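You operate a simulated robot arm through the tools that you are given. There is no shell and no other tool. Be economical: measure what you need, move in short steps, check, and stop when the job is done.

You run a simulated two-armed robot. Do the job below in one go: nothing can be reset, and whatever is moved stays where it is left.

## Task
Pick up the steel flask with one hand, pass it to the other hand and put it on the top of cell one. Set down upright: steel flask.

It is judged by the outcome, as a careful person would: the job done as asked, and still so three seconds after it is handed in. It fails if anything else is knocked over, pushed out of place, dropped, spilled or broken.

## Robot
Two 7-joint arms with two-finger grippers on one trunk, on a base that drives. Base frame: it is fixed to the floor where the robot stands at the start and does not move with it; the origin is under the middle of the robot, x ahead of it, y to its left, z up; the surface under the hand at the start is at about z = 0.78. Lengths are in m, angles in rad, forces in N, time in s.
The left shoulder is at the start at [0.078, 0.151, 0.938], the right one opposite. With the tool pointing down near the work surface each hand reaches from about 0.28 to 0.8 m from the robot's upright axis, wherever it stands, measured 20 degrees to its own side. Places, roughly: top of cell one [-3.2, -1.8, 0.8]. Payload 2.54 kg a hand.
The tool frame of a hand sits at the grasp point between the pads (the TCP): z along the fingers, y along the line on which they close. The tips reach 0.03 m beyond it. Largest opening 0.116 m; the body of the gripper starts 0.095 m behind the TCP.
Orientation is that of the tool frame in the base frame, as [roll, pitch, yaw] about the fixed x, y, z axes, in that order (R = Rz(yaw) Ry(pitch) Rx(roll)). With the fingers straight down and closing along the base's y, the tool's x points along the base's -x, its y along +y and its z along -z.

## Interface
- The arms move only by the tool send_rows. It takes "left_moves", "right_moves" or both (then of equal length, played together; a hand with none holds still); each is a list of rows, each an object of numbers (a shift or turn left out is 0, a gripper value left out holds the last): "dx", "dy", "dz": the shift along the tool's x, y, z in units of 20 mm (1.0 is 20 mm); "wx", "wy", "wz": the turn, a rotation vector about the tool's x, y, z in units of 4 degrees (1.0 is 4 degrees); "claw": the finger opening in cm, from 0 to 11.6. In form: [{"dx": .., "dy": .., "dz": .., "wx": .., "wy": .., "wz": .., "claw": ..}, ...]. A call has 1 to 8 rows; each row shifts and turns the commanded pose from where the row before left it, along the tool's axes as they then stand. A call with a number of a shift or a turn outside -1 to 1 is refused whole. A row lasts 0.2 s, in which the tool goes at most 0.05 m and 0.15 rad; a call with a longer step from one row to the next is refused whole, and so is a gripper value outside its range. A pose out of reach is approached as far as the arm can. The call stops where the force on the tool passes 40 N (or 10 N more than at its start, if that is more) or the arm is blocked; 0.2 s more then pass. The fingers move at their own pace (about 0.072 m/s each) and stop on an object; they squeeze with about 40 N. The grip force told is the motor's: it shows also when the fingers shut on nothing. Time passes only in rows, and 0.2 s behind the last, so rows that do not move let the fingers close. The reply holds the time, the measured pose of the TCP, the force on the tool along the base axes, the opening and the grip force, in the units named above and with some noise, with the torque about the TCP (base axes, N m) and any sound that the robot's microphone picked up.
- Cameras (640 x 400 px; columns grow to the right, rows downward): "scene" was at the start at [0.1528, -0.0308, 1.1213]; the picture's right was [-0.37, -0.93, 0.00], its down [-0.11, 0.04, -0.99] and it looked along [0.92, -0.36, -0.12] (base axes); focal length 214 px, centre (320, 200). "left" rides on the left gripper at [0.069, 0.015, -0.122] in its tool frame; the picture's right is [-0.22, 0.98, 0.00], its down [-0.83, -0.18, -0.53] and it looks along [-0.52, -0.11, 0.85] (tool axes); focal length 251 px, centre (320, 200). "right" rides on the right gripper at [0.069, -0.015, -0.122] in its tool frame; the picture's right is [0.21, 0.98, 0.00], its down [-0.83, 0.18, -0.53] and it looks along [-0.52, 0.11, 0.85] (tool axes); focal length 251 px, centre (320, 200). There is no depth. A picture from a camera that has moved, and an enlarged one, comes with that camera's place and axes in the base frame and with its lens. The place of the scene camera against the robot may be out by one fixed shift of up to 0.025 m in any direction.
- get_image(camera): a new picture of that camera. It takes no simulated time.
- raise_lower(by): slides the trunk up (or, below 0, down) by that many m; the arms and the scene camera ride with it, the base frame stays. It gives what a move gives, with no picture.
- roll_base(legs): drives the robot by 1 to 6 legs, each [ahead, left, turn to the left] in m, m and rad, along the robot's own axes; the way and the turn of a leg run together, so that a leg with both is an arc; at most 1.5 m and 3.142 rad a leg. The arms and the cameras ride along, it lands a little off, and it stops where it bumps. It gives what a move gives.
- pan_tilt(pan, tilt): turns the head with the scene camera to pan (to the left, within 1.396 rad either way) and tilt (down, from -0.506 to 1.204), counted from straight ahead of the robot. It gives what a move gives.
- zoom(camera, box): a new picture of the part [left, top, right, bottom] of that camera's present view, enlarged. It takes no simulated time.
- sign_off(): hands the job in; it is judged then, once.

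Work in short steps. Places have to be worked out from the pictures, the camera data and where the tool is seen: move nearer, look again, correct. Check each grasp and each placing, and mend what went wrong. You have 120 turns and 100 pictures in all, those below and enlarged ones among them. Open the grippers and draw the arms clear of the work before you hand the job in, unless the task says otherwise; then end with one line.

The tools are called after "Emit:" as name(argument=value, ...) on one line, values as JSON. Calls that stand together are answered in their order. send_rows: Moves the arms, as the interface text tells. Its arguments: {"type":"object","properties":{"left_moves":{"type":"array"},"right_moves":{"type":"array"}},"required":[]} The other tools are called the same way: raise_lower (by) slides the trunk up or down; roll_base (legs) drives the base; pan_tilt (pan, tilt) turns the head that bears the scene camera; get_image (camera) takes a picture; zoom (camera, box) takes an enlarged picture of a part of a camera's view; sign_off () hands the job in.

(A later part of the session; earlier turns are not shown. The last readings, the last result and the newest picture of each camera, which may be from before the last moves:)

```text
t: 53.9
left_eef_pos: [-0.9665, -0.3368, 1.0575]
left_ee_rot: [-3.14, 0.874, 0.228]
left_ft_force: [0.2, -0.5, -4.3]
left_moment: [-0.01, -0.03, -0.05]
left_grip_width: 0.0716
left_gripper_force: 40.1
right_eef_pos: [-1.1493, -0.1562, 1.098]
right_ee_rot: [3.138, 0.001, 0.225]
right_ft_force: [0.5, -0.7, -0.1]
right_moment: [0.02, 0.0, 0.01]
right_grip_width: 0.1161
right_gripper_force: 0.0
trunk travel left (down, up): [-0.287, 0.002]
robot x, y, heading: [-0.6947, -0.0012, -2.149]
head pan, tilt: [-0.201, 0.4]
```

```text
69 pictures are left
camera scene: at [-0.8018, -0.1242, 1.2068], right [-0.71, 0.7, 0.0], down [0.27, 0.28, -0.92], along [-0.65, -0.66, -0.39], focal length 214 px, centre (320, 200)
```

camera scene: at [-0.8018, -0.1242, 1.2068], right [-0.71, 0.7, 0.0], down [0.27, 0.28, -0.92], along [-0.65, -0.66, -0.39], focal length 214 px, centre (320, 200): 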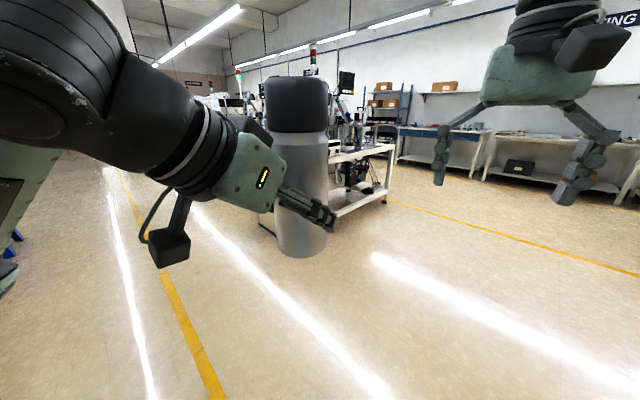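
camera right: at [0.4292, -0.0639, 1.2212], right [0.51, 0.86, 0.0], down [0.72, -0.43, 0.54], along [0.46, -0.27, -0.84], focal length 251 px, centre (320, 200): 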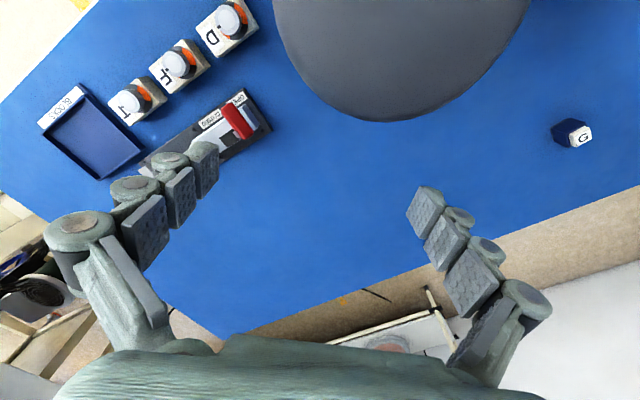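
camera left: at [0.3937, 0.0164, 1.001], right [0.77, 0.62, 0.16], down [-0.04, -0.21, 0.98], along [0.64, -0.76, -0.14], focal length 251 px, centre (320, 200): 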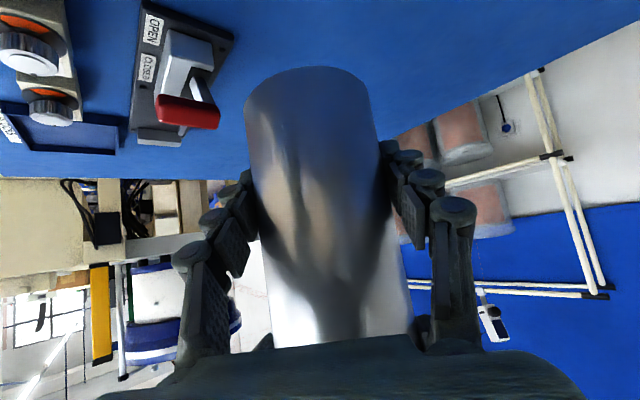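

The flask rides well and its weight now reads about 5 N. The bench seems to have its long near edge along y ≈ -1.5, so I'll drive to about (-2.6, -0.5) and face it.

Emit:
roll_base(legs=[[0, 0, -0.735], [1.4, 0, 0], [0.5, 0, 0], [0, 0, 1.31]])

Emit:
pan_tilt(pan=-0.4, tilt=0.25)

Emit:
get_image(camera="scene")

```text
t: 69.0
left_eef_pos: [-2.5984, -0.8994, 1.0578]
left_ee_rot: [-3.14, 0.871, 0.818]
left_ft_force: [1.0, 0.3, -5.7]
left_moment: [0.01, 0.01, -0.02]
left_grip_width: 0.0717
left_gripper_force: 39.7
right_eef_pos: [-2.8508, -0.8503, 1.0981]
right_ee_rot: [3.136, 0.001, 0.815]
right_ft_force: [-0.4, -0.7, -0.4]
right_moment: [-0.02, 0.01, -0.03]
right_grip_width: 0.1159
right_gripper_force: 0.0
trunk travel left (down, up): [-0.287, 0.002]
robot x, y, heading: [-2.5606, -0.4734, -1.557]
head pan, tilt: [-0.201, 0.4]
```

```text
t: 69.7
left_eef_pos: [-2.5987, -0.8994, 1.058]
left_ee_rot: [3.141, 0.873, 0.819]
left_ft_force: [-0.2, -0.7, -4.9]
left_moment: [-0.03, -0.02, 0.03]
left_grip_width: 0.0713
left_gripper_force: 40.2
right_eef_pos: [-2.8507, -0.849, 1.0983]
right_ee_rot: [3.139, 0.002, 0.816]
right_ft_force: [-0.7, -0.3, 0.0]
right_moment: [0.0, 0.01, 0.0]
right_grip_width: 0.1159
right_gripper_force: 0.1
trunk travel left (down, up): [-0.287, 0.002]
robot x, y, heading: [-2.5586, -0.4764, -1.562]
head pan, tilt: [-0.4, 0.25]
```

```text
68 pictures are left
camera scene: at [-2.5961, -0.6245, 1.2208], right [-0.93, 0.38, 0.0], down [0.09, 0.23, -0.97], along [-0.36, -0.9, -0.25], focal length 214 px, centre (320, 200)
```

scene: 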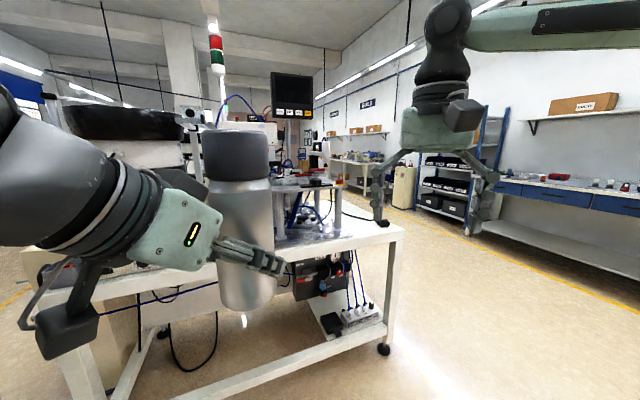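

The bench's right end seems to have free surface. I'll enlarge it.

Emit:
zoom(camera="scene", box=[250, 130, 450, 300])

```text
2.35 times, centred on (350, 215) of scene
camera zoom: at [-2.5961, -0.6245, 1.2208], right [-0.93, 0.38, 0.0], down [0.09, 0.23, -0.97], along [-0.36, -0.9, -0.25], focal length 505 px, centre (249, 165)
```

zoom: 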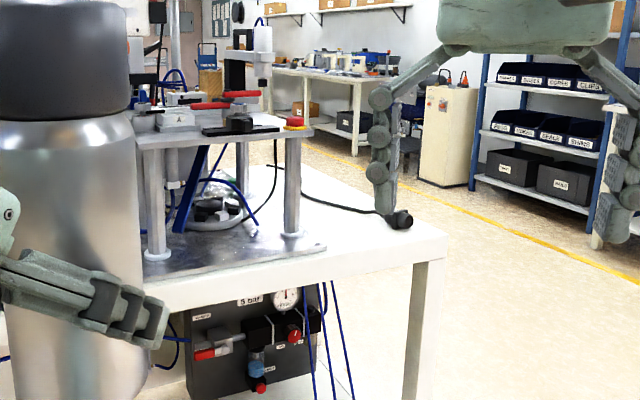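

The bench's near-right corner is at about (-3.34, -1.38), with free white surface right of the fixture plate and a cable lying across it. I'll shift right for a better view.

Emit:
roll_base(legs=[[0, -0.65, 0]])

Emit:
pan_tilt(pan=-0.15, tilt=0.35)

Emit:
get_image(camera="scene")

Emit:
get_image(camera="right")

```text
t: 76.3
left_eef_pos: [-3.2435, -0.9078, 1.0581]
left_ee_rot: [3.141, 0.872, 0.816]
left_ft_force: [-0.1, -0.2, -5.2]
left_moment: [-0.01, -0.03, -0.02]
left_grip_width: 0.0714
left_gripper_force: 39.6
right_eef_pos: [-3.4961, -0.8587, 1.0963]
right_ee_rot: [3.138, 0.0, 0.814]
right_ft_force: [-0.1, -0.3, 0.5]
right_moment: [-0.02, 0.04, -0.02]
right_grip_width: 0.1161
right_gripper_force: 0.1
trunk travel left (down, up): [-0.287, 0.002]
robot x, y, heading: [-3.2098, -0.4834, -1.556]
head pan, tilt: [-0.4, 0.25]
```

```text
t: 77.1
left_eef_pos: [-3.2446, -0.907, 1.0567]
left_ee_rot: [3.141, 0.874, 0.817]
left_ft_force: [0.0, 0.6, -4.2]
left_moment: [0.04, -0.04, 0.02]
left_grip_width: 0.0714
left_gripper_force: 40.3
right_eef_pos: [-3.497, -0.8577, 1.0972]
right_ee_rot: [3.138, -0.002, 0.814]
right_ft_force: [-0.3, -0.5, 0.3]
right_moment: [0.03, -0.02, -0.02]
right_grip_width: 0.1159
right_gripper_force: 0.2
trunk travel left (down, up): [-0.287, 0.002]
robot x, y, heading: [-3.2054, -0.4804, -1.561]
head pan, tilt: [-0.15, 0.351]
```

```text
66 pictures are left
camera scene: at [-3.2191, -0.6383, 1.2114], right [-0.99, 0.14, 0.0], down [0.05, 0.34, -0.94], along [-0.13, -0.93, -0.34], focal length 214 px, centre (320, 200)
```

scene: 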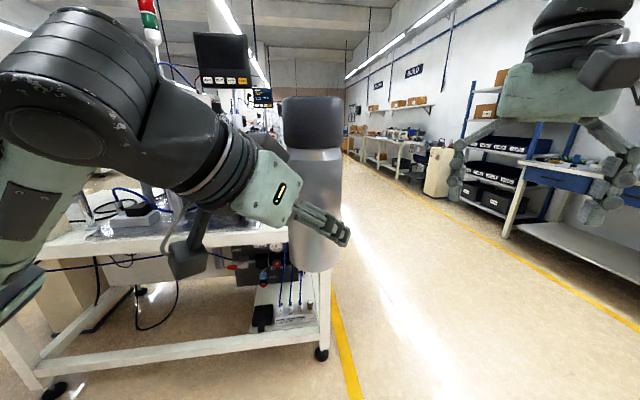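

```text
65 pictures are left
camera right: at [-3.459, -0.7976, 1.2185], right [0.86, -0.51, 0.0], down [-0.44, -0.72, 0.53], along [-0.27, -0.46, -0.84], focal length 251 px, centre (320, 200)
```

right: 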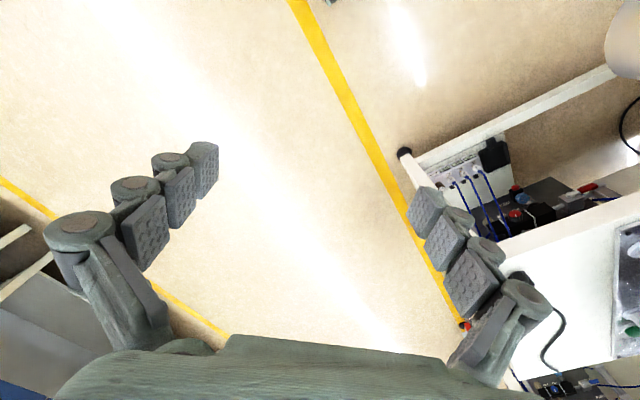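

I'll drive 0.3 m ahead, so both hands are still short of the bench edge, and use the right wrist camera to see the top from above.

Emit:
roll_base(legs=[[0.3, 0, 0]])

Emit:
get_image(camera="right")

Emit:
get_image(camera="scene")

```text
t: 79.1
left_eef_pos: [-3.2411, -1.2031, 1.0569]
left_ee_rot: [-3.139, 0.875, 0.818]
left_ft_force: [0.0, -0.6, -4.8]
left_moment: [0.01, 0.0, 0.0]
left_grip_width: 0.0716
left_gripper_force: 40.4
right_eef_pos: [-3.4931, -1.1545, 1.097]
right_ee_rot: [3.139, 0.001, 0.815]
right_ft_force: [0.5, -0.7, -0.5]
right_moment: [0.02, -0.02, 0.01]
right_grip_width: 0.1159
right_gripper_force: 0.1
trunk travel left (down, up): [-0.287, 0.002]
robot x, y, heading: [-3.2009, -0.7783, -1.561]
head pan, tilt: [-0.15, 0.351]
```

```text
64 pictures are left
camera right: at [-3.4553, -1.0936, 1.2183], right [0.86, -0.51, 0.0], down [-0.44, -0.72, 0.53], along [-0.27, -0.46, -0.85], focal length 251 px, centre (320, 200)
```

right: 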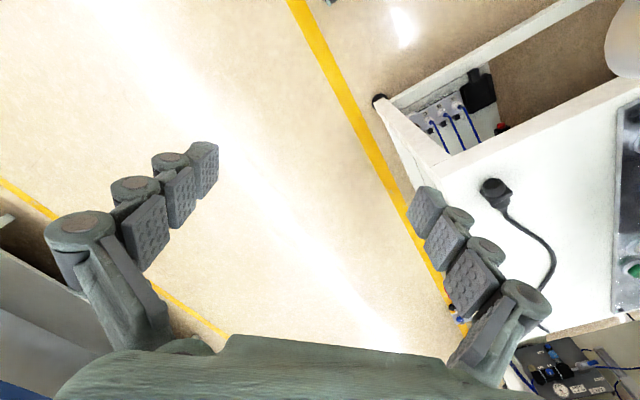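

```text
63 pictures are left
camera scene: at [-3.2154, -0.9341, 1.2113], right [-0.99, 0.14, 0.0], down [0.05, 0.34, -0.94], along [-0.13, -0.93, -0.34], focal length 214 px, centre (320, 200)
```

scene: 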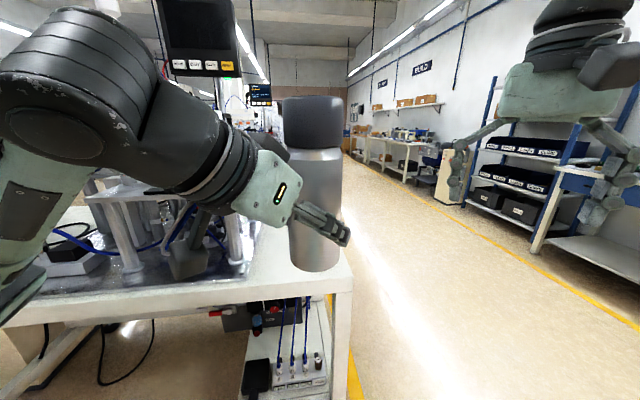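

The bench top spans y ≈ -1.39 to -2.08 and its right end is at x ≈ -3.36. A cable runs from (-3.29, -1.47) to (-3.21, -1.75). The spot near (-3.28, -1.75) is free and easiest from the bench's end, so I'll go round and face +x.

Emit:
roll_base(legs=[[0, -0.95, 0], [0, 0, 1.56], [0, -0.95, 0]])

Emit:
pan_tilt(pan=-0.2, tilt=0.4)

Emit:
get_image(camera="scene")

Emit:
get_image(camera="right")

```text
t: 101.7
left_eef_pos: [-3.7267, -1.7587, 1.0575]
left_ee_rot: [-3.141, 0.872, 2.392]
left_ft_force: [0.2, 0.0, -4.3]
left_moment: [0.04, 0.04, -0.02]
left_grip_width: 0.0713
left_gripper_force: 40.1
right_eef_pos: [-3.7742, -2.0112, 1.0971]
right_ee_rot: [3.139, -0.001, 2.39]
right_ft_force: [0.8, 0.3, -0.1]
right_moment: [-0.02, -0.02, 0.01]
right_grip_width: 0.1158
right_gripper_force: 0.0
trunk travel left (down, up): [-0.287, 0.002]
robot x, y, heading: [-4.1505, -1.7183, 0.02]
head pan, tilt: [-0.15, 0.351]
```

```text
t: 102.3
left_eef_pos: [-3.7267, -1.7595, 1.0553]
left_ee_rot: [3.141, 0.87, 2.391]
left_ft_force: [1.2, 0.4, -4.8]
left_moment: [0.03, 0.06, 0.01]
left_grip_width: 0.0714
left_gripper_force: 39.5
right_eef_pos: [-3.7737, -2.0102, 1.0967]
right_ee_rot: [3.137, 0.001, 2.388]
right_ft_force: [0.4, 1.1, 0.1]
right_moment: [0.01, -0.01, 0.01]
right_grip_width: 0.1159
right_gripper_force: 0.0
trunk travel left (down, up): [-0.287, 0.002]
robot x, y, heading: [-4.1547, -1.7201, 0.018]
head pan, tilt: [-0.201, 0.4]
```

```text
62 pictures are left
camera scene: at [-3.9945, -1.7348, 1.2069], right [-0.18, -0.98, 0.0], down [-0.38, 0.07, -0.92], along [0.91, -0.17, -0.39], focal length 214 px, centre (320, 200)
```

scene: 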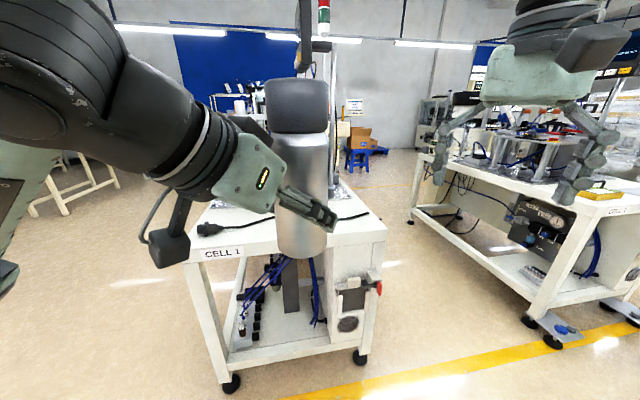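

```text
61 pictures are left
camera right: at [-3.8345, -1.9754, 1.2185], right [0.51, 0.86, 0.0], down [0.73, -0.43, 0.54], along [0.46, -0.27, -0.84], focal length 251 px, centre (320, 200)
```

right: 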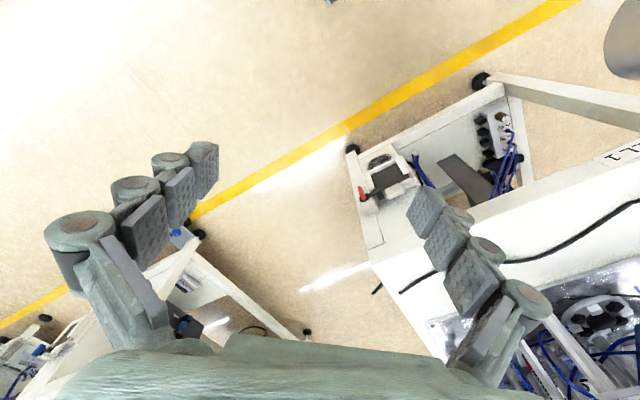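

The label "CELL 1" confirms the bench. The strip between its end (x ≈ -3.38) and the cable (x ≈ -3.23) is free near y = -1.78. I'll drive ahead 0.33 m and look again.

Emit:
roll_base(legs=[[0.33, 0, 0]])

Emit:
get_image(camera="scene")

Emit:
get_image(camera="right")

```text
t: 104.5
left_eef_pos: [-3.402, -1.752, 1.0573]
left_ee_rot: [-3.141, 0.871, 2.394]
left_ft_force: [-0.2, -0.3, -6.0]
left_moment: [0.0, 0.03, 0.0]
left_grip_width: 0.0716
left_gripper_force: 40.1
right_eef_pos: [-3.4499, -2.0041, 1.0964]
right_ee_rot: [3.138, 0.0, 2.394]
right_ft_force: [0.1, 0.2, -0.3]
right_moment: [0.0, 0.0, 0.01]
right_grip_width: 0.116
right_gripper_force: 0.0
trunk travel left (down, up): [-0.287, 0.002]
robot x, y, heading: [-3.8289, -1.7172, 0.018]
head pan, tilt: [-0.201, 0.4]
```

```text
60 pictures are left
camera scene: at [-3.6699, -1.7286, 1.2067], right [-0.18, -0.98, 0.0], down [-0.38, 0.07, -0.92], along [0.91, -0.17, -0.39], focal length 214 px, centre (320, 200)
```

scene: 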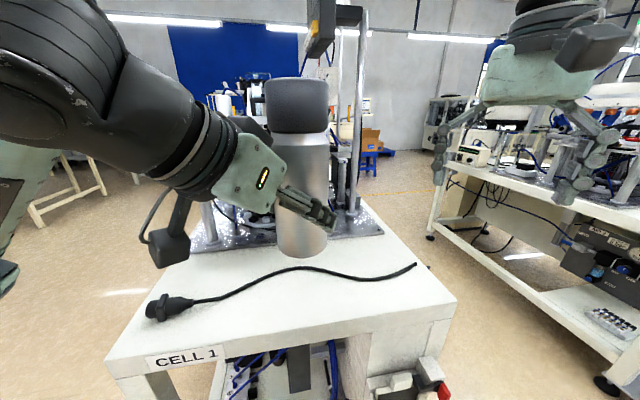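

```text
59 pictures are left
camera right: at [-3.5091, -1.9687, 1.2184], right [0.51, 0.86, 0.0], down [0.73, -0.43, 0.53], along [0.46, -0.27, -0.84], focal length 251 px, centre (320, 200)
```

right: 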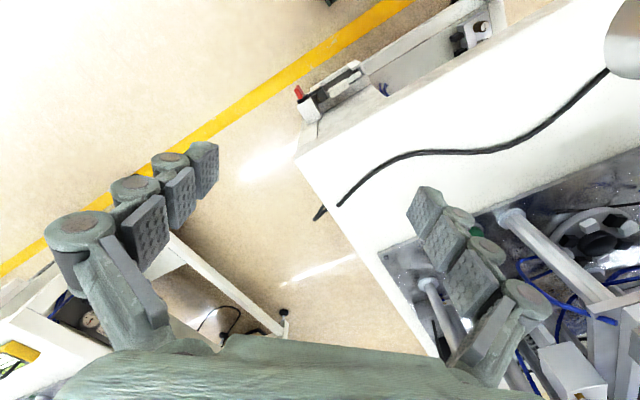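

The free strip runs from x ≈ -3.36 to -3.22 at y = -1.75. I'll take the flask 0.112 m ahead to x = -3.29, staying high.

Emit:
send_rows(left_moves=[{"dx": -0.525, "dy": 0.764, "dz": 0.628}, {"dx": -0.525, "dy": 0.764, "dz": 0.628}, {"dx": -0.525, "dy": 0.764, "dz": 0.628}, {"dx": -0.525, "dy": 0.764, "dz": 0.628}, {"dx": -0.525, "dy": 0.764, "dz": 0.628}])

Emit:
send_rows(left_moves=[{"dx": 0.767, "dz": 0.642}, {"dx": 0.767, "dz": 0.642}, {"dx": 0.767, "dz": 0.642}, {"dx": 0.767, "dz": 0.642}, {"dx": 0.767, "dz": 0.642}, {"dx": 0.767, "dz": 0.642}])

Emit:
get_image(camera="scene")

Emit:
get_image(camera="right")

Emit:
get_image(camera="left")

```text
t: 105.7
left_eef_pos: [-3.2887, -1.7497, 1.0568]
left_ee_rot: [3.138, 0.871, 2.391]
left_ft_force: [-0.4, -0.7, -4.8]
left_moment: [0.02, 0.03, 0.02]
left_grip_width: 0.0713
left_gripper_force: 40.3
right_eef_pos: [-3.4494, -2.0027, 1.0974]
right_ee_rot: [3.139, -0.001, 2.393]
right_ft_force: [0.3, -0.7, 0.3]
right_moment: [0.01, 0.01, 0.0]
right_grip_width: 0.1161
right_gripper_force: 0.0
trunk travel left (down, up): [-0.287, 0.002]
robot x, y, heading: [-3.8275, -1.7151, 0.021]
head pan, tilt: [-0.201, 0.4]
```

```text
t: 107.0
left_eef_pos: [-3.2915, -1.7514, 0.9378]
left_ee_rot: [-3.141, 0.87, 2.394]
left_ft_force: [0.3, -0.4, -5.5]
left_moment: [0.01, 0.03, -0.02]
left_grip_width: 0.0712
left_gripper_force: 39.8
right_eef_pos: [-3.4489, -2.0028, 1.0975]
right_ee_rot: [3.14, 0.001, 2.393]
right_ft_force: [0.3, 0.6, 0.2]
right_moment: [0.0, 0.0, 0.02]
right_grip_width: 0.116
right_gripper_force: 0.0
trunk travel left (down, up): [-0.287, 0.002]
robot x, y, heading: [-3.8295, -1.7116, 0.025]
head pan, tilt: [-0.201, 0.4]
```

```text
58 pictures are left
camera scene: at [-3.6702, -1.7285, 1.2068], right [-0.18, -0.98, 0.0], down [-0.38, 0.07, -0.92], along [0.91, -0.17, -0.39], focal length 214 px, centre (320, 200)
```

scene: 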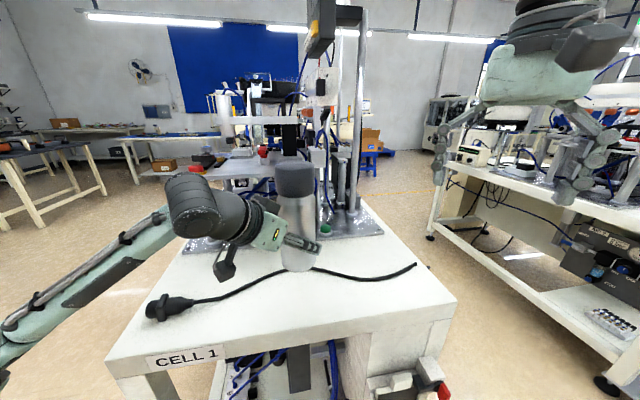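

```text
57 pictures are left
camera right: at [-3.5094, -1.9686, 1.2185], right [0.51, 0.86, 0.0], down [0.73, -0.43, 0.54], along [0.46, -0.27, -0.84], focal length 251 px, centre (320, 200)
```

right: 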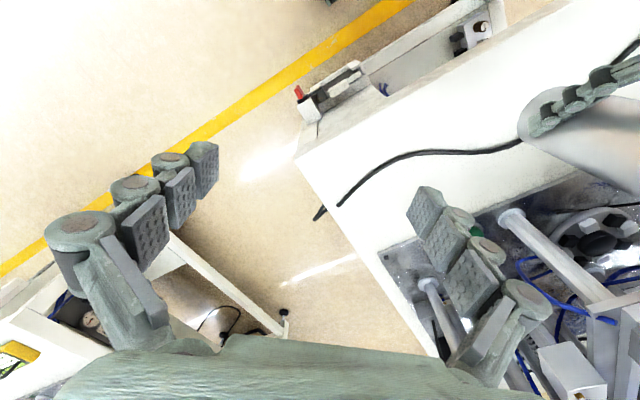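

```text
56 pictures are left
camera left: at [-3.3837, -1.647, 0.962], right [0.77, 0.62, 0.16], down [-0.03, -0.22, 0.98], along [0.64, -0.75, -0.15], focal length 251 px, centre (320, 200)
```

left: 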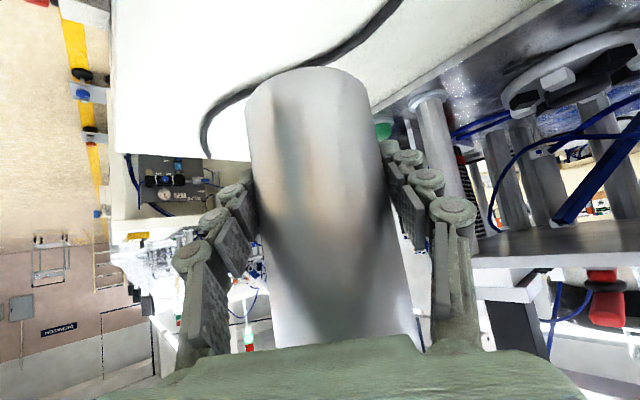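

By the scene view the cable is a bit close behind the landing spot, so I'll pull the flask 18 mm nearer to the bench end, then lower it another 4 cm and look.

Emit:
send_rows(left_moves=[{"dx": 0.42, "dy": -0.61, "dz": -0.5}, {"dx": 0.767, "dz": 0.642}, {"dx": 0.767, "dz": 0.642}])

Emit:
zoom(camera="scene", box=[200, 150, 400, 350])

Emit:
get_image(camera="left")

```text
t: 107.8
left_eef_pos: [-3.3068, -1.7504, 0.8948]
left_ee_rot: [3.141, 0.871, 2.395]
left_ft_force: [0.1, 0.0, -4.8]
left_moment: [0.04, -0.02, 0.03]
left_grip_width: 0.0712
left_gripper_force: 40.1
right_eef_pos: [-3.4487, -2.0039, 1.098]
right_ee_rot: [3.138, -0.002, 2.393]
right_ft_force: [0.4, 0.0, 0.8]
right_moment: [-0.01, 0.02, 0.03]
right_grip_width: 0.1161
right_gripper_force: 0.0
trunk travel left (down, up): [-0.287, 0.002]
robot x, y, heading: [-3.8295, -1.7136, 0.016]
head pan, tilt: [-0.201, 0.4]
```

```text
2.00 times, centred on (300, 250) of scene
camera zoom: at [-3.6703, -1.7285, 1.2069], right [-0.18, -0.98, 0.0], down [-0.38, 0.07, -0.92], along [0.91, -0.17, -0.39], focal length 429 px, centre (360, 100)
```

zoom: 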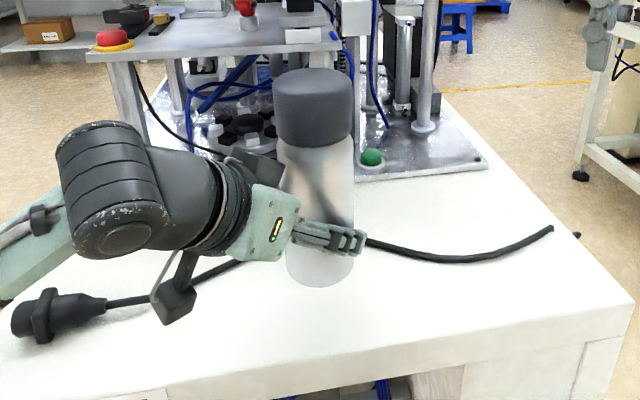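

```text
54 pictures are left
camera left: at [-3.4001, -1.6468, 0.9201], right [0.77, 0.62, 0.16], down [-0.03, -0.22, 0.98], along [0.64, -0.75, -0.14], focal length 251 px, centre (320, 200)
```

left: 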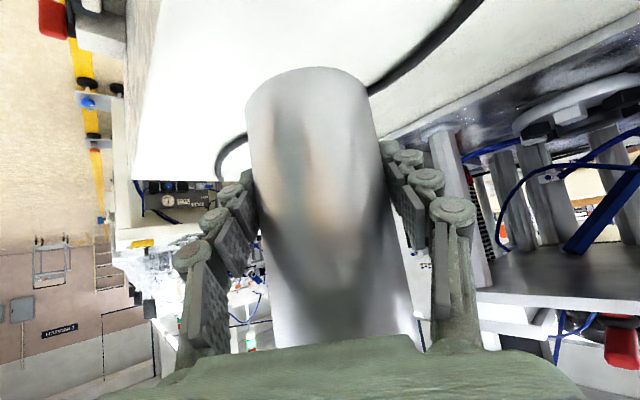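

The flask's bottom is about 4 cm above the top and the landing spot is in front of the cable. I'll lower slowly, watching the force.

Emit:
send_rows(left_moves=[{"dx": 0.384, "dz": 0.321}, {"dx": 0.384, "dz": 0.321}, {"dx": 0.23, "dz": 0.193}])

Emit:
zoom(camera="scene", box=[200, 150, 400, 350])

```text
t: 108.7
left_eef_pos: [-3.3073, -1.7524, 0.8688]
left_ee_rot: [-3.141, 0.874, 2.393]
left_ft_force: [-0.1, -0.1, -4.2]
left_moment: [0.03, 0.03, -0.01]
left_grip_width: 0.0713
left_gripper_force: 39.5
right_eef_pos: [-3.4498, -2.0033, 1.096]
right_ee_rot: [3.138, 0.0, 2.393]
right_ft_force: [-0.3, 0.4, -0.3]
right_moment: [-0.01, -0.02, 0.03]
right_grip_width: 0.1161
right_gripper_force: 0.1
trunk travel left (down, up): [-0.287, 0.002]
robot x, y, heading: [-3.8283, -1.7159, 0.017]
head pan, tilt: [-0.201, 0.4]
```

```text
2.00 times, centred on (300, 250) of scene
camera zoom: at [-3.6703, -1.7286, 1.2068], right [-0.18, -0.98, 0.0], down [-0.38, 0.07, -0.92], along [0.91, -0.17, -0.39], focal length 429 px, centre (360, 100)
```

zoom: 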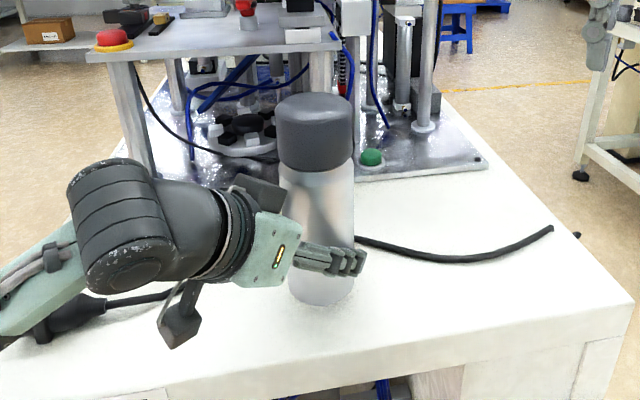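

No contact yet. I'll check where the left forearm is relative to the bench before going lower.

Emit:
get_image(camera="scene")

Emit:
get_image(camera="left")

```text
52 pictures are left
camera scene: at [-3.6703, -1.7286, 1.2068], right [-0.18, -0.98, 0.0], down [-0.38, 0.07, -0.92], along [0.91, -0.17, -0.39], focal length 214 px, centre (320, 200)
```

scene: 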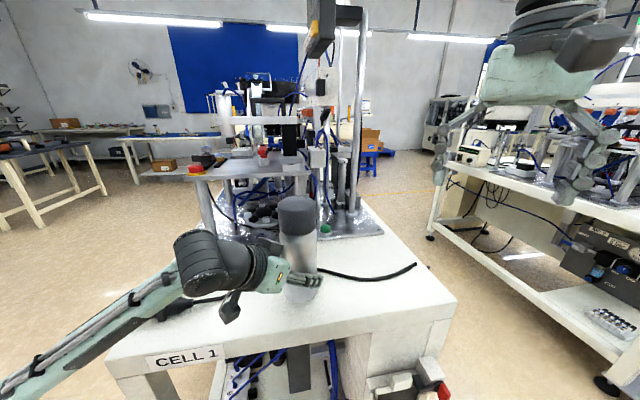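

```text
51 pictures are left
camera left: at [-3.4004, -1.6469, 0.8949], right [0.77, 0.62, 0.16], down [-0.03, -0.22, 0.98], along [0.64, -0.75, -0.14], focal length 251 px, centre (320, 200)
```

left: 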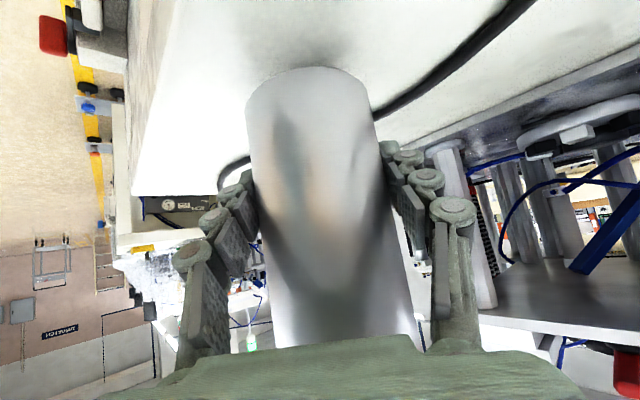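

The left forearm slopes low across the bench corner, so lowering further risks a touch. I'll lift, back off and come in again turned about 0.58 rad left, so the arm stays off the bench end. I'll tuck the right hand closer too.

Emit:
send_rows(left_moves=[{"dx": -0.767, "dz": -0.642}, {"dx": -0.767, "dz": -0.642}, {"dx": -0.767, "dz": -0.642}, {"dx": -0.767, "dz": -0.642}, {"dx": -0.767, "dz": -0.642}, {"dx": -0.767, "dz": -0.642}], right_moves=[{"dx": 0.43, "dy": -0.52}, {"dx": 0.43, "dy": -0.52}, {"dx": 0.43, "dy": -0.52}, {"dx": 0.43, "dy": -0.52}, {"dx": 0.43, "dy": -0.52}, {"dx": 0.43, "dy": -0.52}])

Emit:
roll_base(legs=[[-0.3, 0, 0], [0, 0, 0.58]])

Emit:
get_image(camera="scene")

```text
t: 110.0
left_eef_pos: [-3.3087, -1.7521, 0.9913]
left_ee_rot: [3.14, 0.873, 2.392]
left_ft_force: [-0.3, -0.4, -5.7]
left_moment: [0.01, 0.03, -0.02]
left_grip_width: 0.0714
left_gripper_force: 40.5
right_eef_pos: [-3.5304, -2.0131, 1.098]
right_ee_rot: [3.138, 0.0, 2.394]
right_ft_force: [0.2, 0.4, 0.1]
right_moment: [-0.01, 0.03, -0.01]
right_grip_width: 0.116
right_gripper_force: 0.0
trunk travel left (down, up): [-0.287, 0.002]
robot x, y, heading: [-3.8238, -1.7199, 0.022]
head pan, tilt: [-0.201, 0.4]
```

```text
t: 113.7
left_eef_pos: [-3.6679, -1.4671, 0.9899]
left_ee_rot: [3.14, 0.871, 2.972]
left_ft_force: [0.4, 0.0, -5.1]
left_moment: [0.0, 0.05, -0.03]
left_grip_width: 0.0715
left_gripper_force: 39.8
right_eef_pos: [-3.709, -1.8068, 1.098]
right_ee_rot: [3.139, -0.001, 2.972]
right_ft_force: [0.2, -0.9, 0.5]
right_moment: [-0.02, 0.02, 0.02]
right_grip_width: 0.1161
right_gripper_force: 0.0
trunk travel left (down, up): [-0.287, 0.002]
robot x, y, heading: [-4.117, -1.7245, 0.602]
head pan, tilt: [-0.201, 0.4]
```

```text
50 pictures are left
camera scene: at [-3.9812, -1.6449, 1.2068], right [0.39, -0.92, 0.0], down [-0.36, -0.15, -0.92], along [0.85, 0.36, -0.39], focal length 214 px, centre (320, 200)
```

scene: 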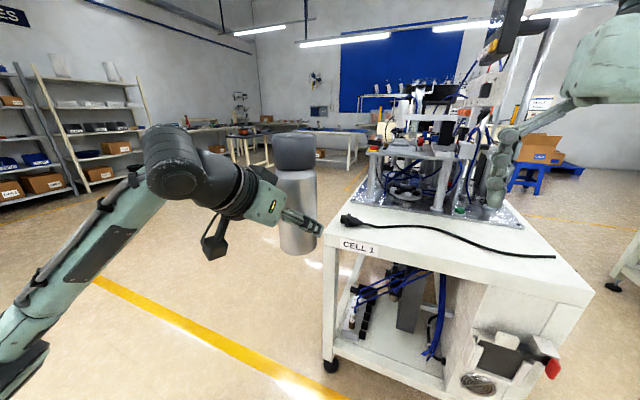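

The flask is clear. Now I strafe right 0.437 m and go forward 0.137 m to bring it over the landing spot.

Emit:
roll_base(legs=[[0, -0.437, 0], [0.137, 0, 0]])

Emit:
get_image(camera="scene")

Emit:
get_image(camera="left")

Emit:
get_image(camera="right")

```text
t: 119.5
left_eef_pos: [-3.3168, -1.7522, 0.9905]
left_ee_rot: [3.141, 0.87, 2.965]
left_ft_force: [-0.3, -0.8, -5.4]
left_moment: [0.0, -0.01, 0.0]
left_grip_width: 0.0714
left_gripper_force: 40.2
right_eef_pos: [-3.3595, -2.0897, 1.0979]
right_ee_rot: [3.137, 0.004, 2.967]
right_ft_force: [-0.7, 0.1, -0.7]
right_moment: [0.0, -0.02, -0.02]
right_grip_width: 0.1158
right_gripper_force: 0.2
trunk travel left (down, up): [-0.287, 0.002]
robot x, y, heading: [-3.7712, -2.0082, 0.592]
head pan, tilt: [-0.201, 0.4]
stopped in leg 2: the robot was blocked; the commanded pose is now the measured one
```

```text
49 pictures are left
camera scene: at [-3.6303, -1.9277, 1.207], right [0.38, -0.92, 0.0], down [-0.36, -0.15, -0.92], along [0.85, 0.35, -0.39], focal length 214 px, centre (320, 200)
```

scene: 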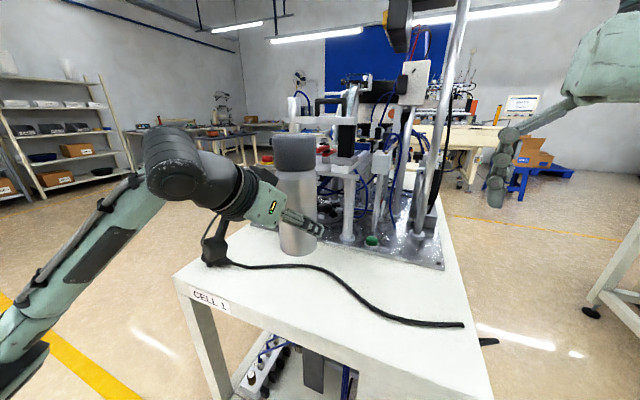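

```text
48 pictures are left
camera left: at [-3.4503, -1.7136, 1.0148], right [0.31, 0.94, 0.16], down [0.09, -0.2, 0.98], along [0.95, -0.29, -0.15], focal length 251 px, centre (320, 200)
```

left: 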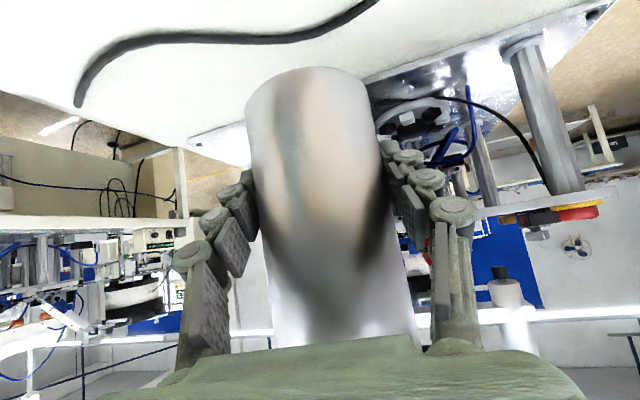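

```text
47 pictures are left
camera right: at [-3.4297, -2.095, 1.2196], right [-0.04, 1.0, 0.0], down [0.84, 0.03, 0.54], along [0.54, 0.03, -0.84], focal length 251 px, centre (320, 200)
```

right: 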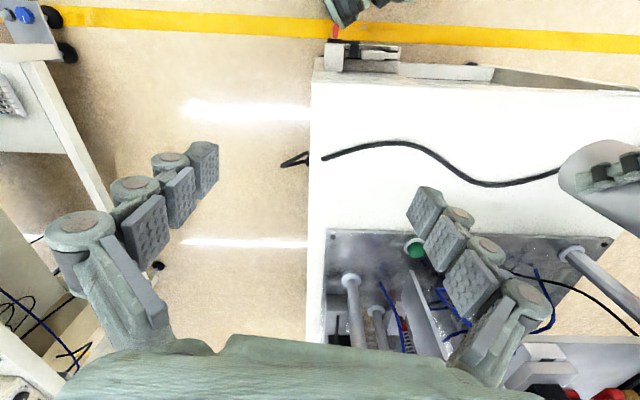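

The base bumped lightly at the end, so I'll back off 3 cm and use the arm for the rest. From the right camera the edge is at x ≈ -3.375 and the cable at x ≈ -3.21, so the target is x ≈ -3.295.

Emit:
roll_base(legs=[[-0.03, 0, 0]])

```text
t: 120.3
left_eef_pos: [-3.3405, -1.7689, 0.9912]
left_ee_rot: [3.14, 0.871, 2.964]
left_ft_force: [-0.8, 0.2, -3.8]
left_moment: [-0.01, 0.02, 0.02]
left_grip_width: 0.0714
left_gripper_force: 40.5
right_eef_pos: [-3.3841, -2.1077, 1.0978]
right_ee_rot: [3.137, 0.002, 2.965]
right_ft_force: [0.5, -0.1, 0.5]
right_moment: [0.06, -0.04, 0.03]
right_grip_width: 0.1159
right_gripper_force: 0.2
trunk travel left (down, up): [-0.287, 0.002]
robot x, y, heading: [-3.7925, -2.0238, 0.596]
head pan, tilt: [-0.201, 0.4]
```

I'll shift the flask to (-3.295, -1.755) and lower it 10 cm.

Emit:
send_rows(left_moves=[{"dx": -0.68, "dy": 0.545, "dz": 0.81}, {"dx": -0.68, "dy": 0.545, "dz": 0.81}, {"dx": 0.765, "dz": 0.644}, {"dx": 0.765, "dz": 0.644}, {"dx": 0.765, "dz": 0.644}, {"dx": 0.765, "dz": 0.644}, {"dx": 0.765, "dz": 0.644}])

Emit:
get_image(camera="scene")

Emit:
get_image(camera="right")

```text
t: 121.9
left_eef_pos: [-3.2942, -1.7549, 0.8903]
left_ee_rot: [3.141, 0.873, 2.963]
left_ft_force: [0.2, -0.3, -4.1]
left_moment: [-0.01, 0.02, -0.01]
left_grip_width: 0.0717
left_gripper_force: 39.3
right_eef_pos: [-3.383, -2.1071, 1.0969]
right_ee_rot: [3.138, 0.004, 2.968]
right_ft_force: [-0.4, 0.5, -0.4]
right_moment: [0.01, 0.02, -0.02]
right_grip_width: 0.1158
right_gripper_force: 0.1
trunk travel left (down, up): [-0.287, 0.002]
robot x, y, heading: [-3.7931, -2.0199, 0.595]
head pan, tilt: [-0.201, 0.4]
```

```text
46 pictures are left
camera scene: at [-3.6537, -1.9441, 1.2068], right [0.38, -0.92, 0.0], down [-0.36, -0.15, -0.92], along [0.85, 0.35, -0.39], focal length 214 px, centre (320, 200)
```

scene: 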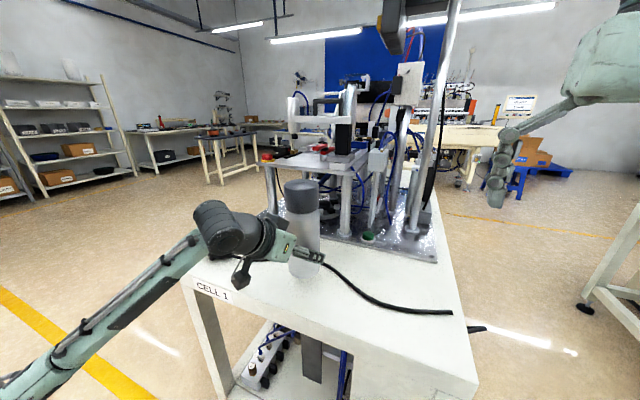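

```text
45 pictures are left
camera right: at [-3.4529, -2.1114, 1.2191], right [-0.04, 1.0, 0.0], down [0.84, 0.03, 0.54], along [0.54, 0.03, -0.84], focal length 251 px, centre (320, 200)
```

right: 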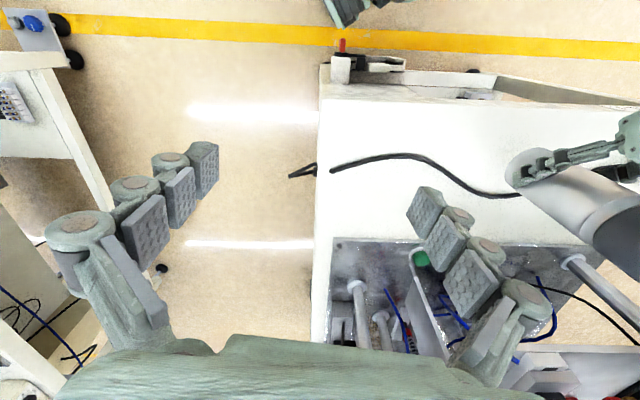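

The arm is now well outside the bench end and the cable stays clear. I'll lower slowly until the weight comes off.

Emit:
send_rows(left_moves=[{"dx": 0.383, "dz": 0.322}, {"dx": 0.383, "dz": 0.322}, {"dx": 0.306, "dz": 0.258}])

Emit:
zoom(camera="scene", box=[210, 160, 390, 310])

Emit:
get_image(camera="left")

```text
t: 122.7
left_eef_pos: [-3.2941, -1.7557, 0.8614]
left_ee_rot: [-3.14, 0.871, 2.965]
left_ft_force: [0.2, -0.8, -5.5]
left_moment: [-0.01, 0.01, 0.02]
left_grip_width: 0.0714
left_gripper_force: 40.7
right_eef_pos: [-3.3837, -2.1071, 1.0977]
right_ee_rot: [3.137, 0.003, 2.967]
right_ft_force: [-0.2, 0.4, 0.5]
right_moment: [0.0, -0.01, 0.02]
right_grip_width: 0.1157
right_gripper_force: 0.1
trunk travel left (down, up): [-0.287, 0.002]
robot x, y, heading: [-3.7941, -2.0218, 0.589]
head pan, tilt: [-0.201, 0.4]
```

```text
2.67 times, centred on (300, 235) of scene
camera zoom: at [-3.6537, -1.9442, 1.2068], right [0.38, -0.92, 0.0], down [-0.36, -0.15, -0.92], along [0.85, 0.35, -0.39], focal length 572 px, centre (373, 107)
```

zoom: 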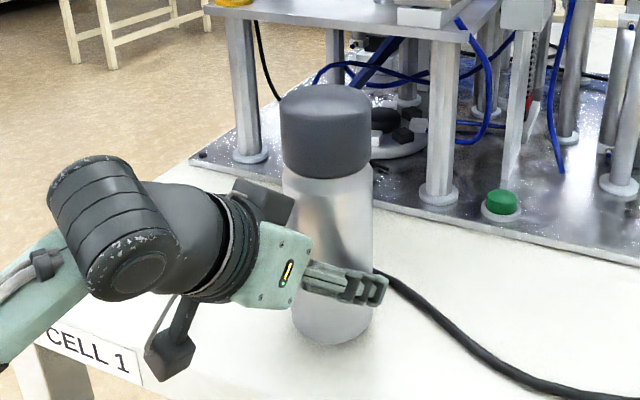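

```text
43 pictures are left
camera left: at [-3.4286, -1.7166, 0.8869], right [0.31, 0.94, 0.16], down [0.09, -0.2, 0.98], along [0.95, -0.29, -0.15], focal length 251 px, centre (320, 200)
```

left: 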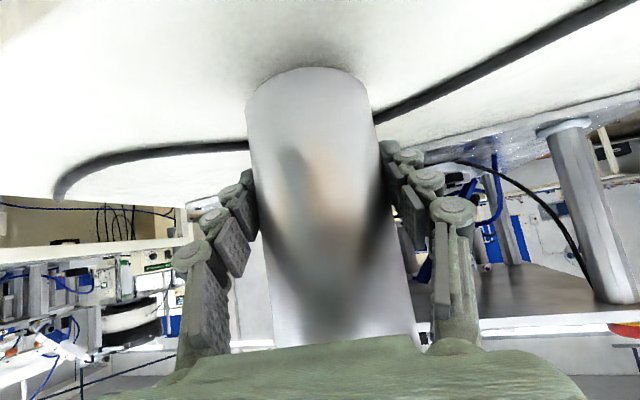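

The bottom is very near the surface. I'll go on in 4–5 mm steps.

Emit:
send_rows(left_moves=[{"dx": 0.19, "dz": 0.16}, {}])

Emit:
send_rows(left_moves=[{"dx": 0.12, "dz": 0.1}, {}])

```text
t: 123.3
left_eef_pos: [-3.294, -1.7545, 0.8581]
left_ee_rot: [3.14, 0.87, 2.965]
left_ft_force: [-0.5, -0.4, -4.8]
left_moment: [0.01, 0.05, 0.01]
left_grip_width: 0.0716
left_gripper_force: 40.2
right_eef_pos: [-3.3825, -2.106, 1.0977]
right_ee_rot: [3.136, 0.003, 2.97]
right_ft_force: [0.5, -0.5, -0.2]
right_moment: [0.01, -0.05, 0.01]
right_grip_width: 0.1159
right_gripper_force: 0.0
trunk travel left (down, up): [-0.287, 0.002]
robot x, y, heading: [-3.7952, -2.0234, 0.597]
head pan, tilt: [-0.201, 0.4]
```

```text
t: 123.9
left_eef_pos: [-3.2942, -1.7542, 0.854]
left_ee_rot: [3.141, 0.871, 2.965]
left_ft_force: [0.2, 0.5, -4.3]
left_moment: [0.0, 0.02, 0.01]
left_grip_width: 0.0715
left_gripper_force: 40.2
right_eef_pos: [-3.3827, -2.1085, 1.0974]
right_ee_rot: [3.139, 0.003, 2.966]
right_ft_force: [-0.9, -0.2, 0.6]
right_moment: [0.0, -0.01, 0.05]
right_grip_width: 0.116
right_gripper_force: 0.1
trunk travel left (down, up): [-0.287, 0.002]
robot x, y, heading: [-3.7915, -2.024, 0.593]
head pan, tilt: [-0.201, 0.4]
```

Still the full weight on the hand; I'll continue in 3 mm steps.

Emit:
send_rows(left_moves=[{"dx": 0.115, "dz": 0.097}, {}])

Emit:
send_rows(left_moves=[{"dx": 0.115, "dz": 0.097}, {}])

Emit:
zoom(camera="scene", box=[210, 160, 390, 310])

```text
t: 124.5
left_eef_pos: [-3.2945, -1.7537, 0.8517]
left_ee_rot: [3.14, 0.872, 2.964]
left_ft_force: [0.2, 0.2, -5.6]
left_moment: [0.05, 0.05, -0.03]
left_grip_width: 0.0715
left_gripper_force: 40.4
right_eef_pos: [-3.3834, -2.1082, 1.0969]
right_ee_rot: [3.138, 0.004, 2.968]
right_ft_force: [0.2, 0.0, -0.4]
right_moment: [-0.01, -0.01, -0.01]
right_grip_width: 0.1161
right_gripper_force: 0.0
trunk travel left (down, up): [-0.287, 0.002]
robot x, y, heading: [-3.7961, -2.0226, 0.592]
head pan, tilt: [-0.201, 0.4]
```

```text
t: 125.1
left_eef_pos: [-3.2921, -1.7543, 0.8485]
left_ee_rot: [3.141, 0.87, 2.964]
left_ft_force: [-0.3, 0.7, -4.6]
left_moment: [-0.01, 0.04, -0.04]
left_grip_width: 0.0713
left_gripper_force: 39.4
right_eef_pos: [-3.3826, -2.1078, 1.098]
right_ee_rot: [3.138, 0.003, 2.967]
right_ft_force: [-0.6, 0.7, 0.5]
right_moment: [0.01, -0.02, -0.01]
right_grip_width: 0.1161
right_gripper_force: 0.2
trunk travel left (down, up): [-0.287, 0.002]
robot x, y, heading: [-3.7931, -2.0229, 0.595]
head pan, tilt: [-0.201, 0.4]
```

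```text
2.67 times, centred on (300, 235) of scene
camera zoom: at [-3.6537, -1.9442, 1.2068], right [0.38, -0.92, 0.0], down [-0.36, -0.15, -0.92], along [0.85, 0.35, -0.39], focal length 572 px, centre (373, 107)
```

zoom: 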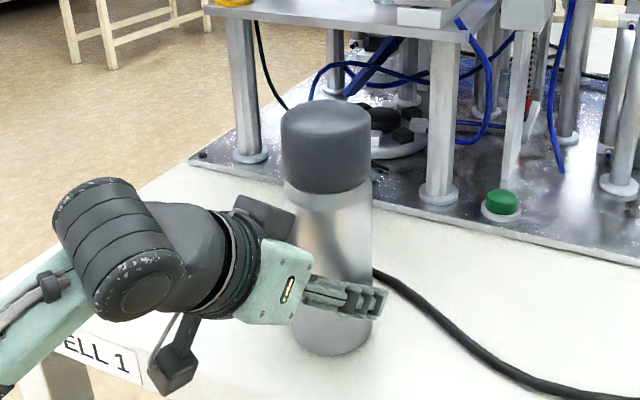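

No contact yet; I'll keep going with small separate steps.

Emit:
send_rows(left_moves=[{"dx": 0.115, "dz": 0.097}, {}])

Emit:
send_rows(left_moves=[{"dx": 0.115, "dz": 0.097}, {}])

Emit:
zoom(camera="left", box=[220, 20, 420, 180])

```text
t: 125.7
left_eef_pos: [-3.2947, -1.7552, 0.8453]
left_ee_rot: [3.14, 0.873, 2.966]
left_ft_force: [-1.2, 0.9, -4.0]
left_moment: [0.05, -0.01, 0.02]
left_grip_width: 0.0712
left_gripper_force: 40.4
right_eef_pos: [-3.3827, -2.1075, 1.0984]
right_ee_rot: [3.138, 0.004, 2.968]
right_ft_force: [0.0, 0.0, -0.4]
right_moment: [0.0, 0.03, -0.03]
right_grip_width: 0.1159
right_gripper_force: 0.0
trunk travel left (down, up): [-0.287, 0.002]
robot x, y, heading: [-3.795, -2.0219, 0.595]
head pan, tilt: [-0.201, 0.4]
```

```text
t: 126.3
left_eef_pos: [-3.293, -1.7551, 0.8446]
left_ee_rot: [3.138, 0.878, 2.962]
left_ft_force: [2.6, 1.0, 7.7]
left_moment: [0.24, 0.18, -0.08]
left_grip_width: 0.0715
left_gripper_force: 39.7
right_eef_pos: [-3.3826, -2.1078, 1.0989]
right_ee_rot: [3.136, 0.006, 2.966]
right_ft_force: [1.1, 0.0, 0.5]
right_moment: [-0.05, -0.03, 0.0]
right_grip_width: 0.1162
right_gripper_force: 0.1
trunk travel left (down, up): [-0.287, 0.002]
robot x, y, heading: [-3.7946, -2.0221, 0.595]
head pan, tilt: [-0.201, 0.4]
```

```text
2.50 times, centred on (320, 100) of left
camera zoom: at [-3.4286, -1.7162, 0.8693], right [0.31, 0.94, 0.17], down [0.08, -0.2, 0.98], along [0.95, -0.29, -0.14], focal length 629 px, centre (320, 450)
```

zoom: 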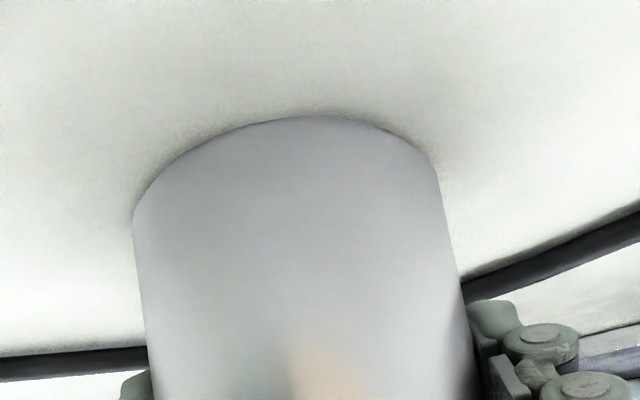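

Contact: the reading went from -4.5 to +7.7 N. I'll ease up 1 mm, then open the left fingers gradually.

Emit:
send_rows(left_moves=[{"dx": -0.04, "dz": -0.033}, {}, {"claw": 7.6}, {"claw": 8.4}, {"claw": 9.5}, {"claw": 11.6}, {}, {}])

Emit:
get_image(camera="left")

Emit:
zoom(camera="scene", box=[210, 160, 390, 310])

```text
t: 128.1
left_eef_pos: [-3.2948, -1.7558, 0.8455]
left_ee_rot: [3.14, 0.872, 2.963]
left_ft_force: [0.3, 0.6, 0.5]
left_moment: [0.02, 0.0, 0.01]
left_grip_width: 0.1158
left_gripper_force: 0.0
right_eef_pos: [-3.3835, -2.1075, 1.0979]
right_ee_rot: [3.136, 0.004, 2.966]
right_ft_force: [-0.1, 0.3, -0.2]
right_moment: [0.02, -0.01, 0.01]
right_grip_width: 0.1159
right_gripper_force: 0.2
trunk travel left (down, up): [-0.287, 0.002]
robot x, y, heading: [-3.7936, -2.0204, 0.593]
head pan, tilt: [-0.201, 0.4]
```

```text
40 pictures are left
camera left: at [-3.429, -1.7158, 0.8682], right [0.31, 0.94, 0.17], down [0.09, -0.2, 0.98], along [0.95, -0.29, -0.14], focal length 251 px, centre (320, 200)
```

left: 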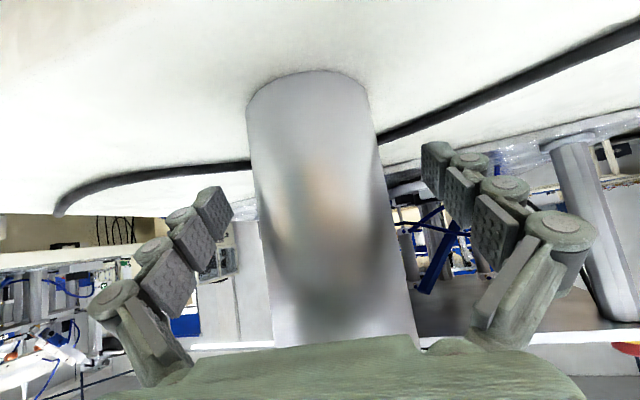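

```text
2.67 times, centred on (300, 235) of scene
camera zoom: at [-3.6541, -1.9444, 1.2069], right [0.38, -0.92, 0.0], down [-0.36, -0.15, -0.92], along [0.85, 0.35, -0.39], focal length 572 px, centre (373, 107)
```

zoom: 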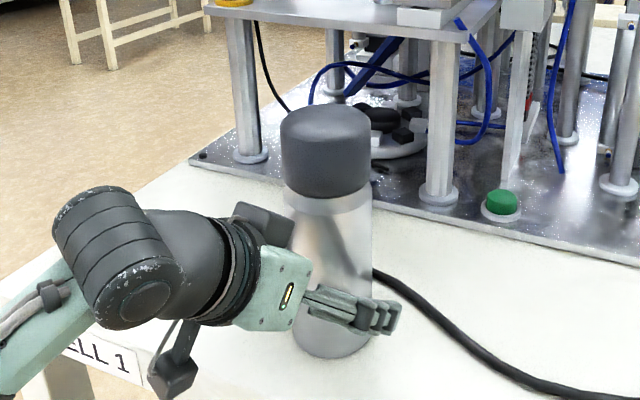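

The flask stands by itself upright. I'll retract the left hand along its own axis.

Emit:
send_rows(left_moves=[{"dz": -0.5}, {"dz": -1}, {"dz": -1}, {"dz": -1}, {"dz": -1}, {"dz": -1}, {"dz": -1}])

Emit:
get_image(camera="scene")

```text
t: 129.7
left_eef_pos: [-3.3931, -1.7396, 0.9283]
left_ee_rot: [3.139, 0.873, 2.964]
left_ft_force: [1.0, 0.1, -0.6]
left_moment: [0.02, -0.01, -0.01]
left_grip_width: 0.1158
left_gripper_force: 0.0
right_eef_pos: [-3.3833, -2.1062, 1.098]
right_ee_rot: [3.137, 0.002, 2.966]
right_ft_force: [-0.3, 0.3, -0.3]
right_moment: [0.0, 0.02, -0.01]
right_grip_width: 0.1162
right_gripper_force: 0.1
trunk travel left (down, up): [-0.287, 0.002]
robot x, y, heading: [-3.7942, -2.0207, 0.592]
head pan, tilt: [-0.201, 0.4]
```

```text
38 pictures are left
camera scene: at [-3.6543, -1.9444, 1.2069], right [0.38, -0.92, 0.0], down [-0.36, -0.15, -0.92], along [0.85, 0.35, -0.39], focal length 214 px, centre (320, 200)
```

scene: 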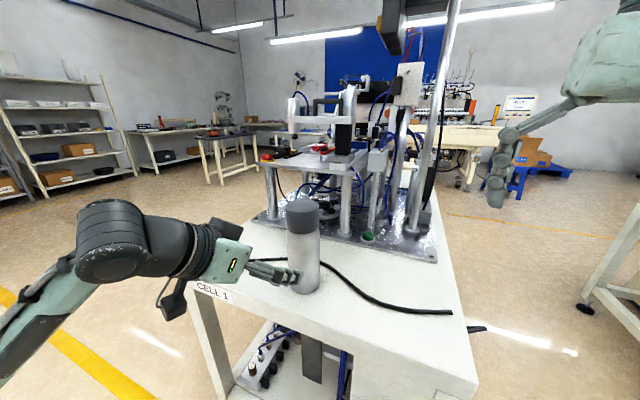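

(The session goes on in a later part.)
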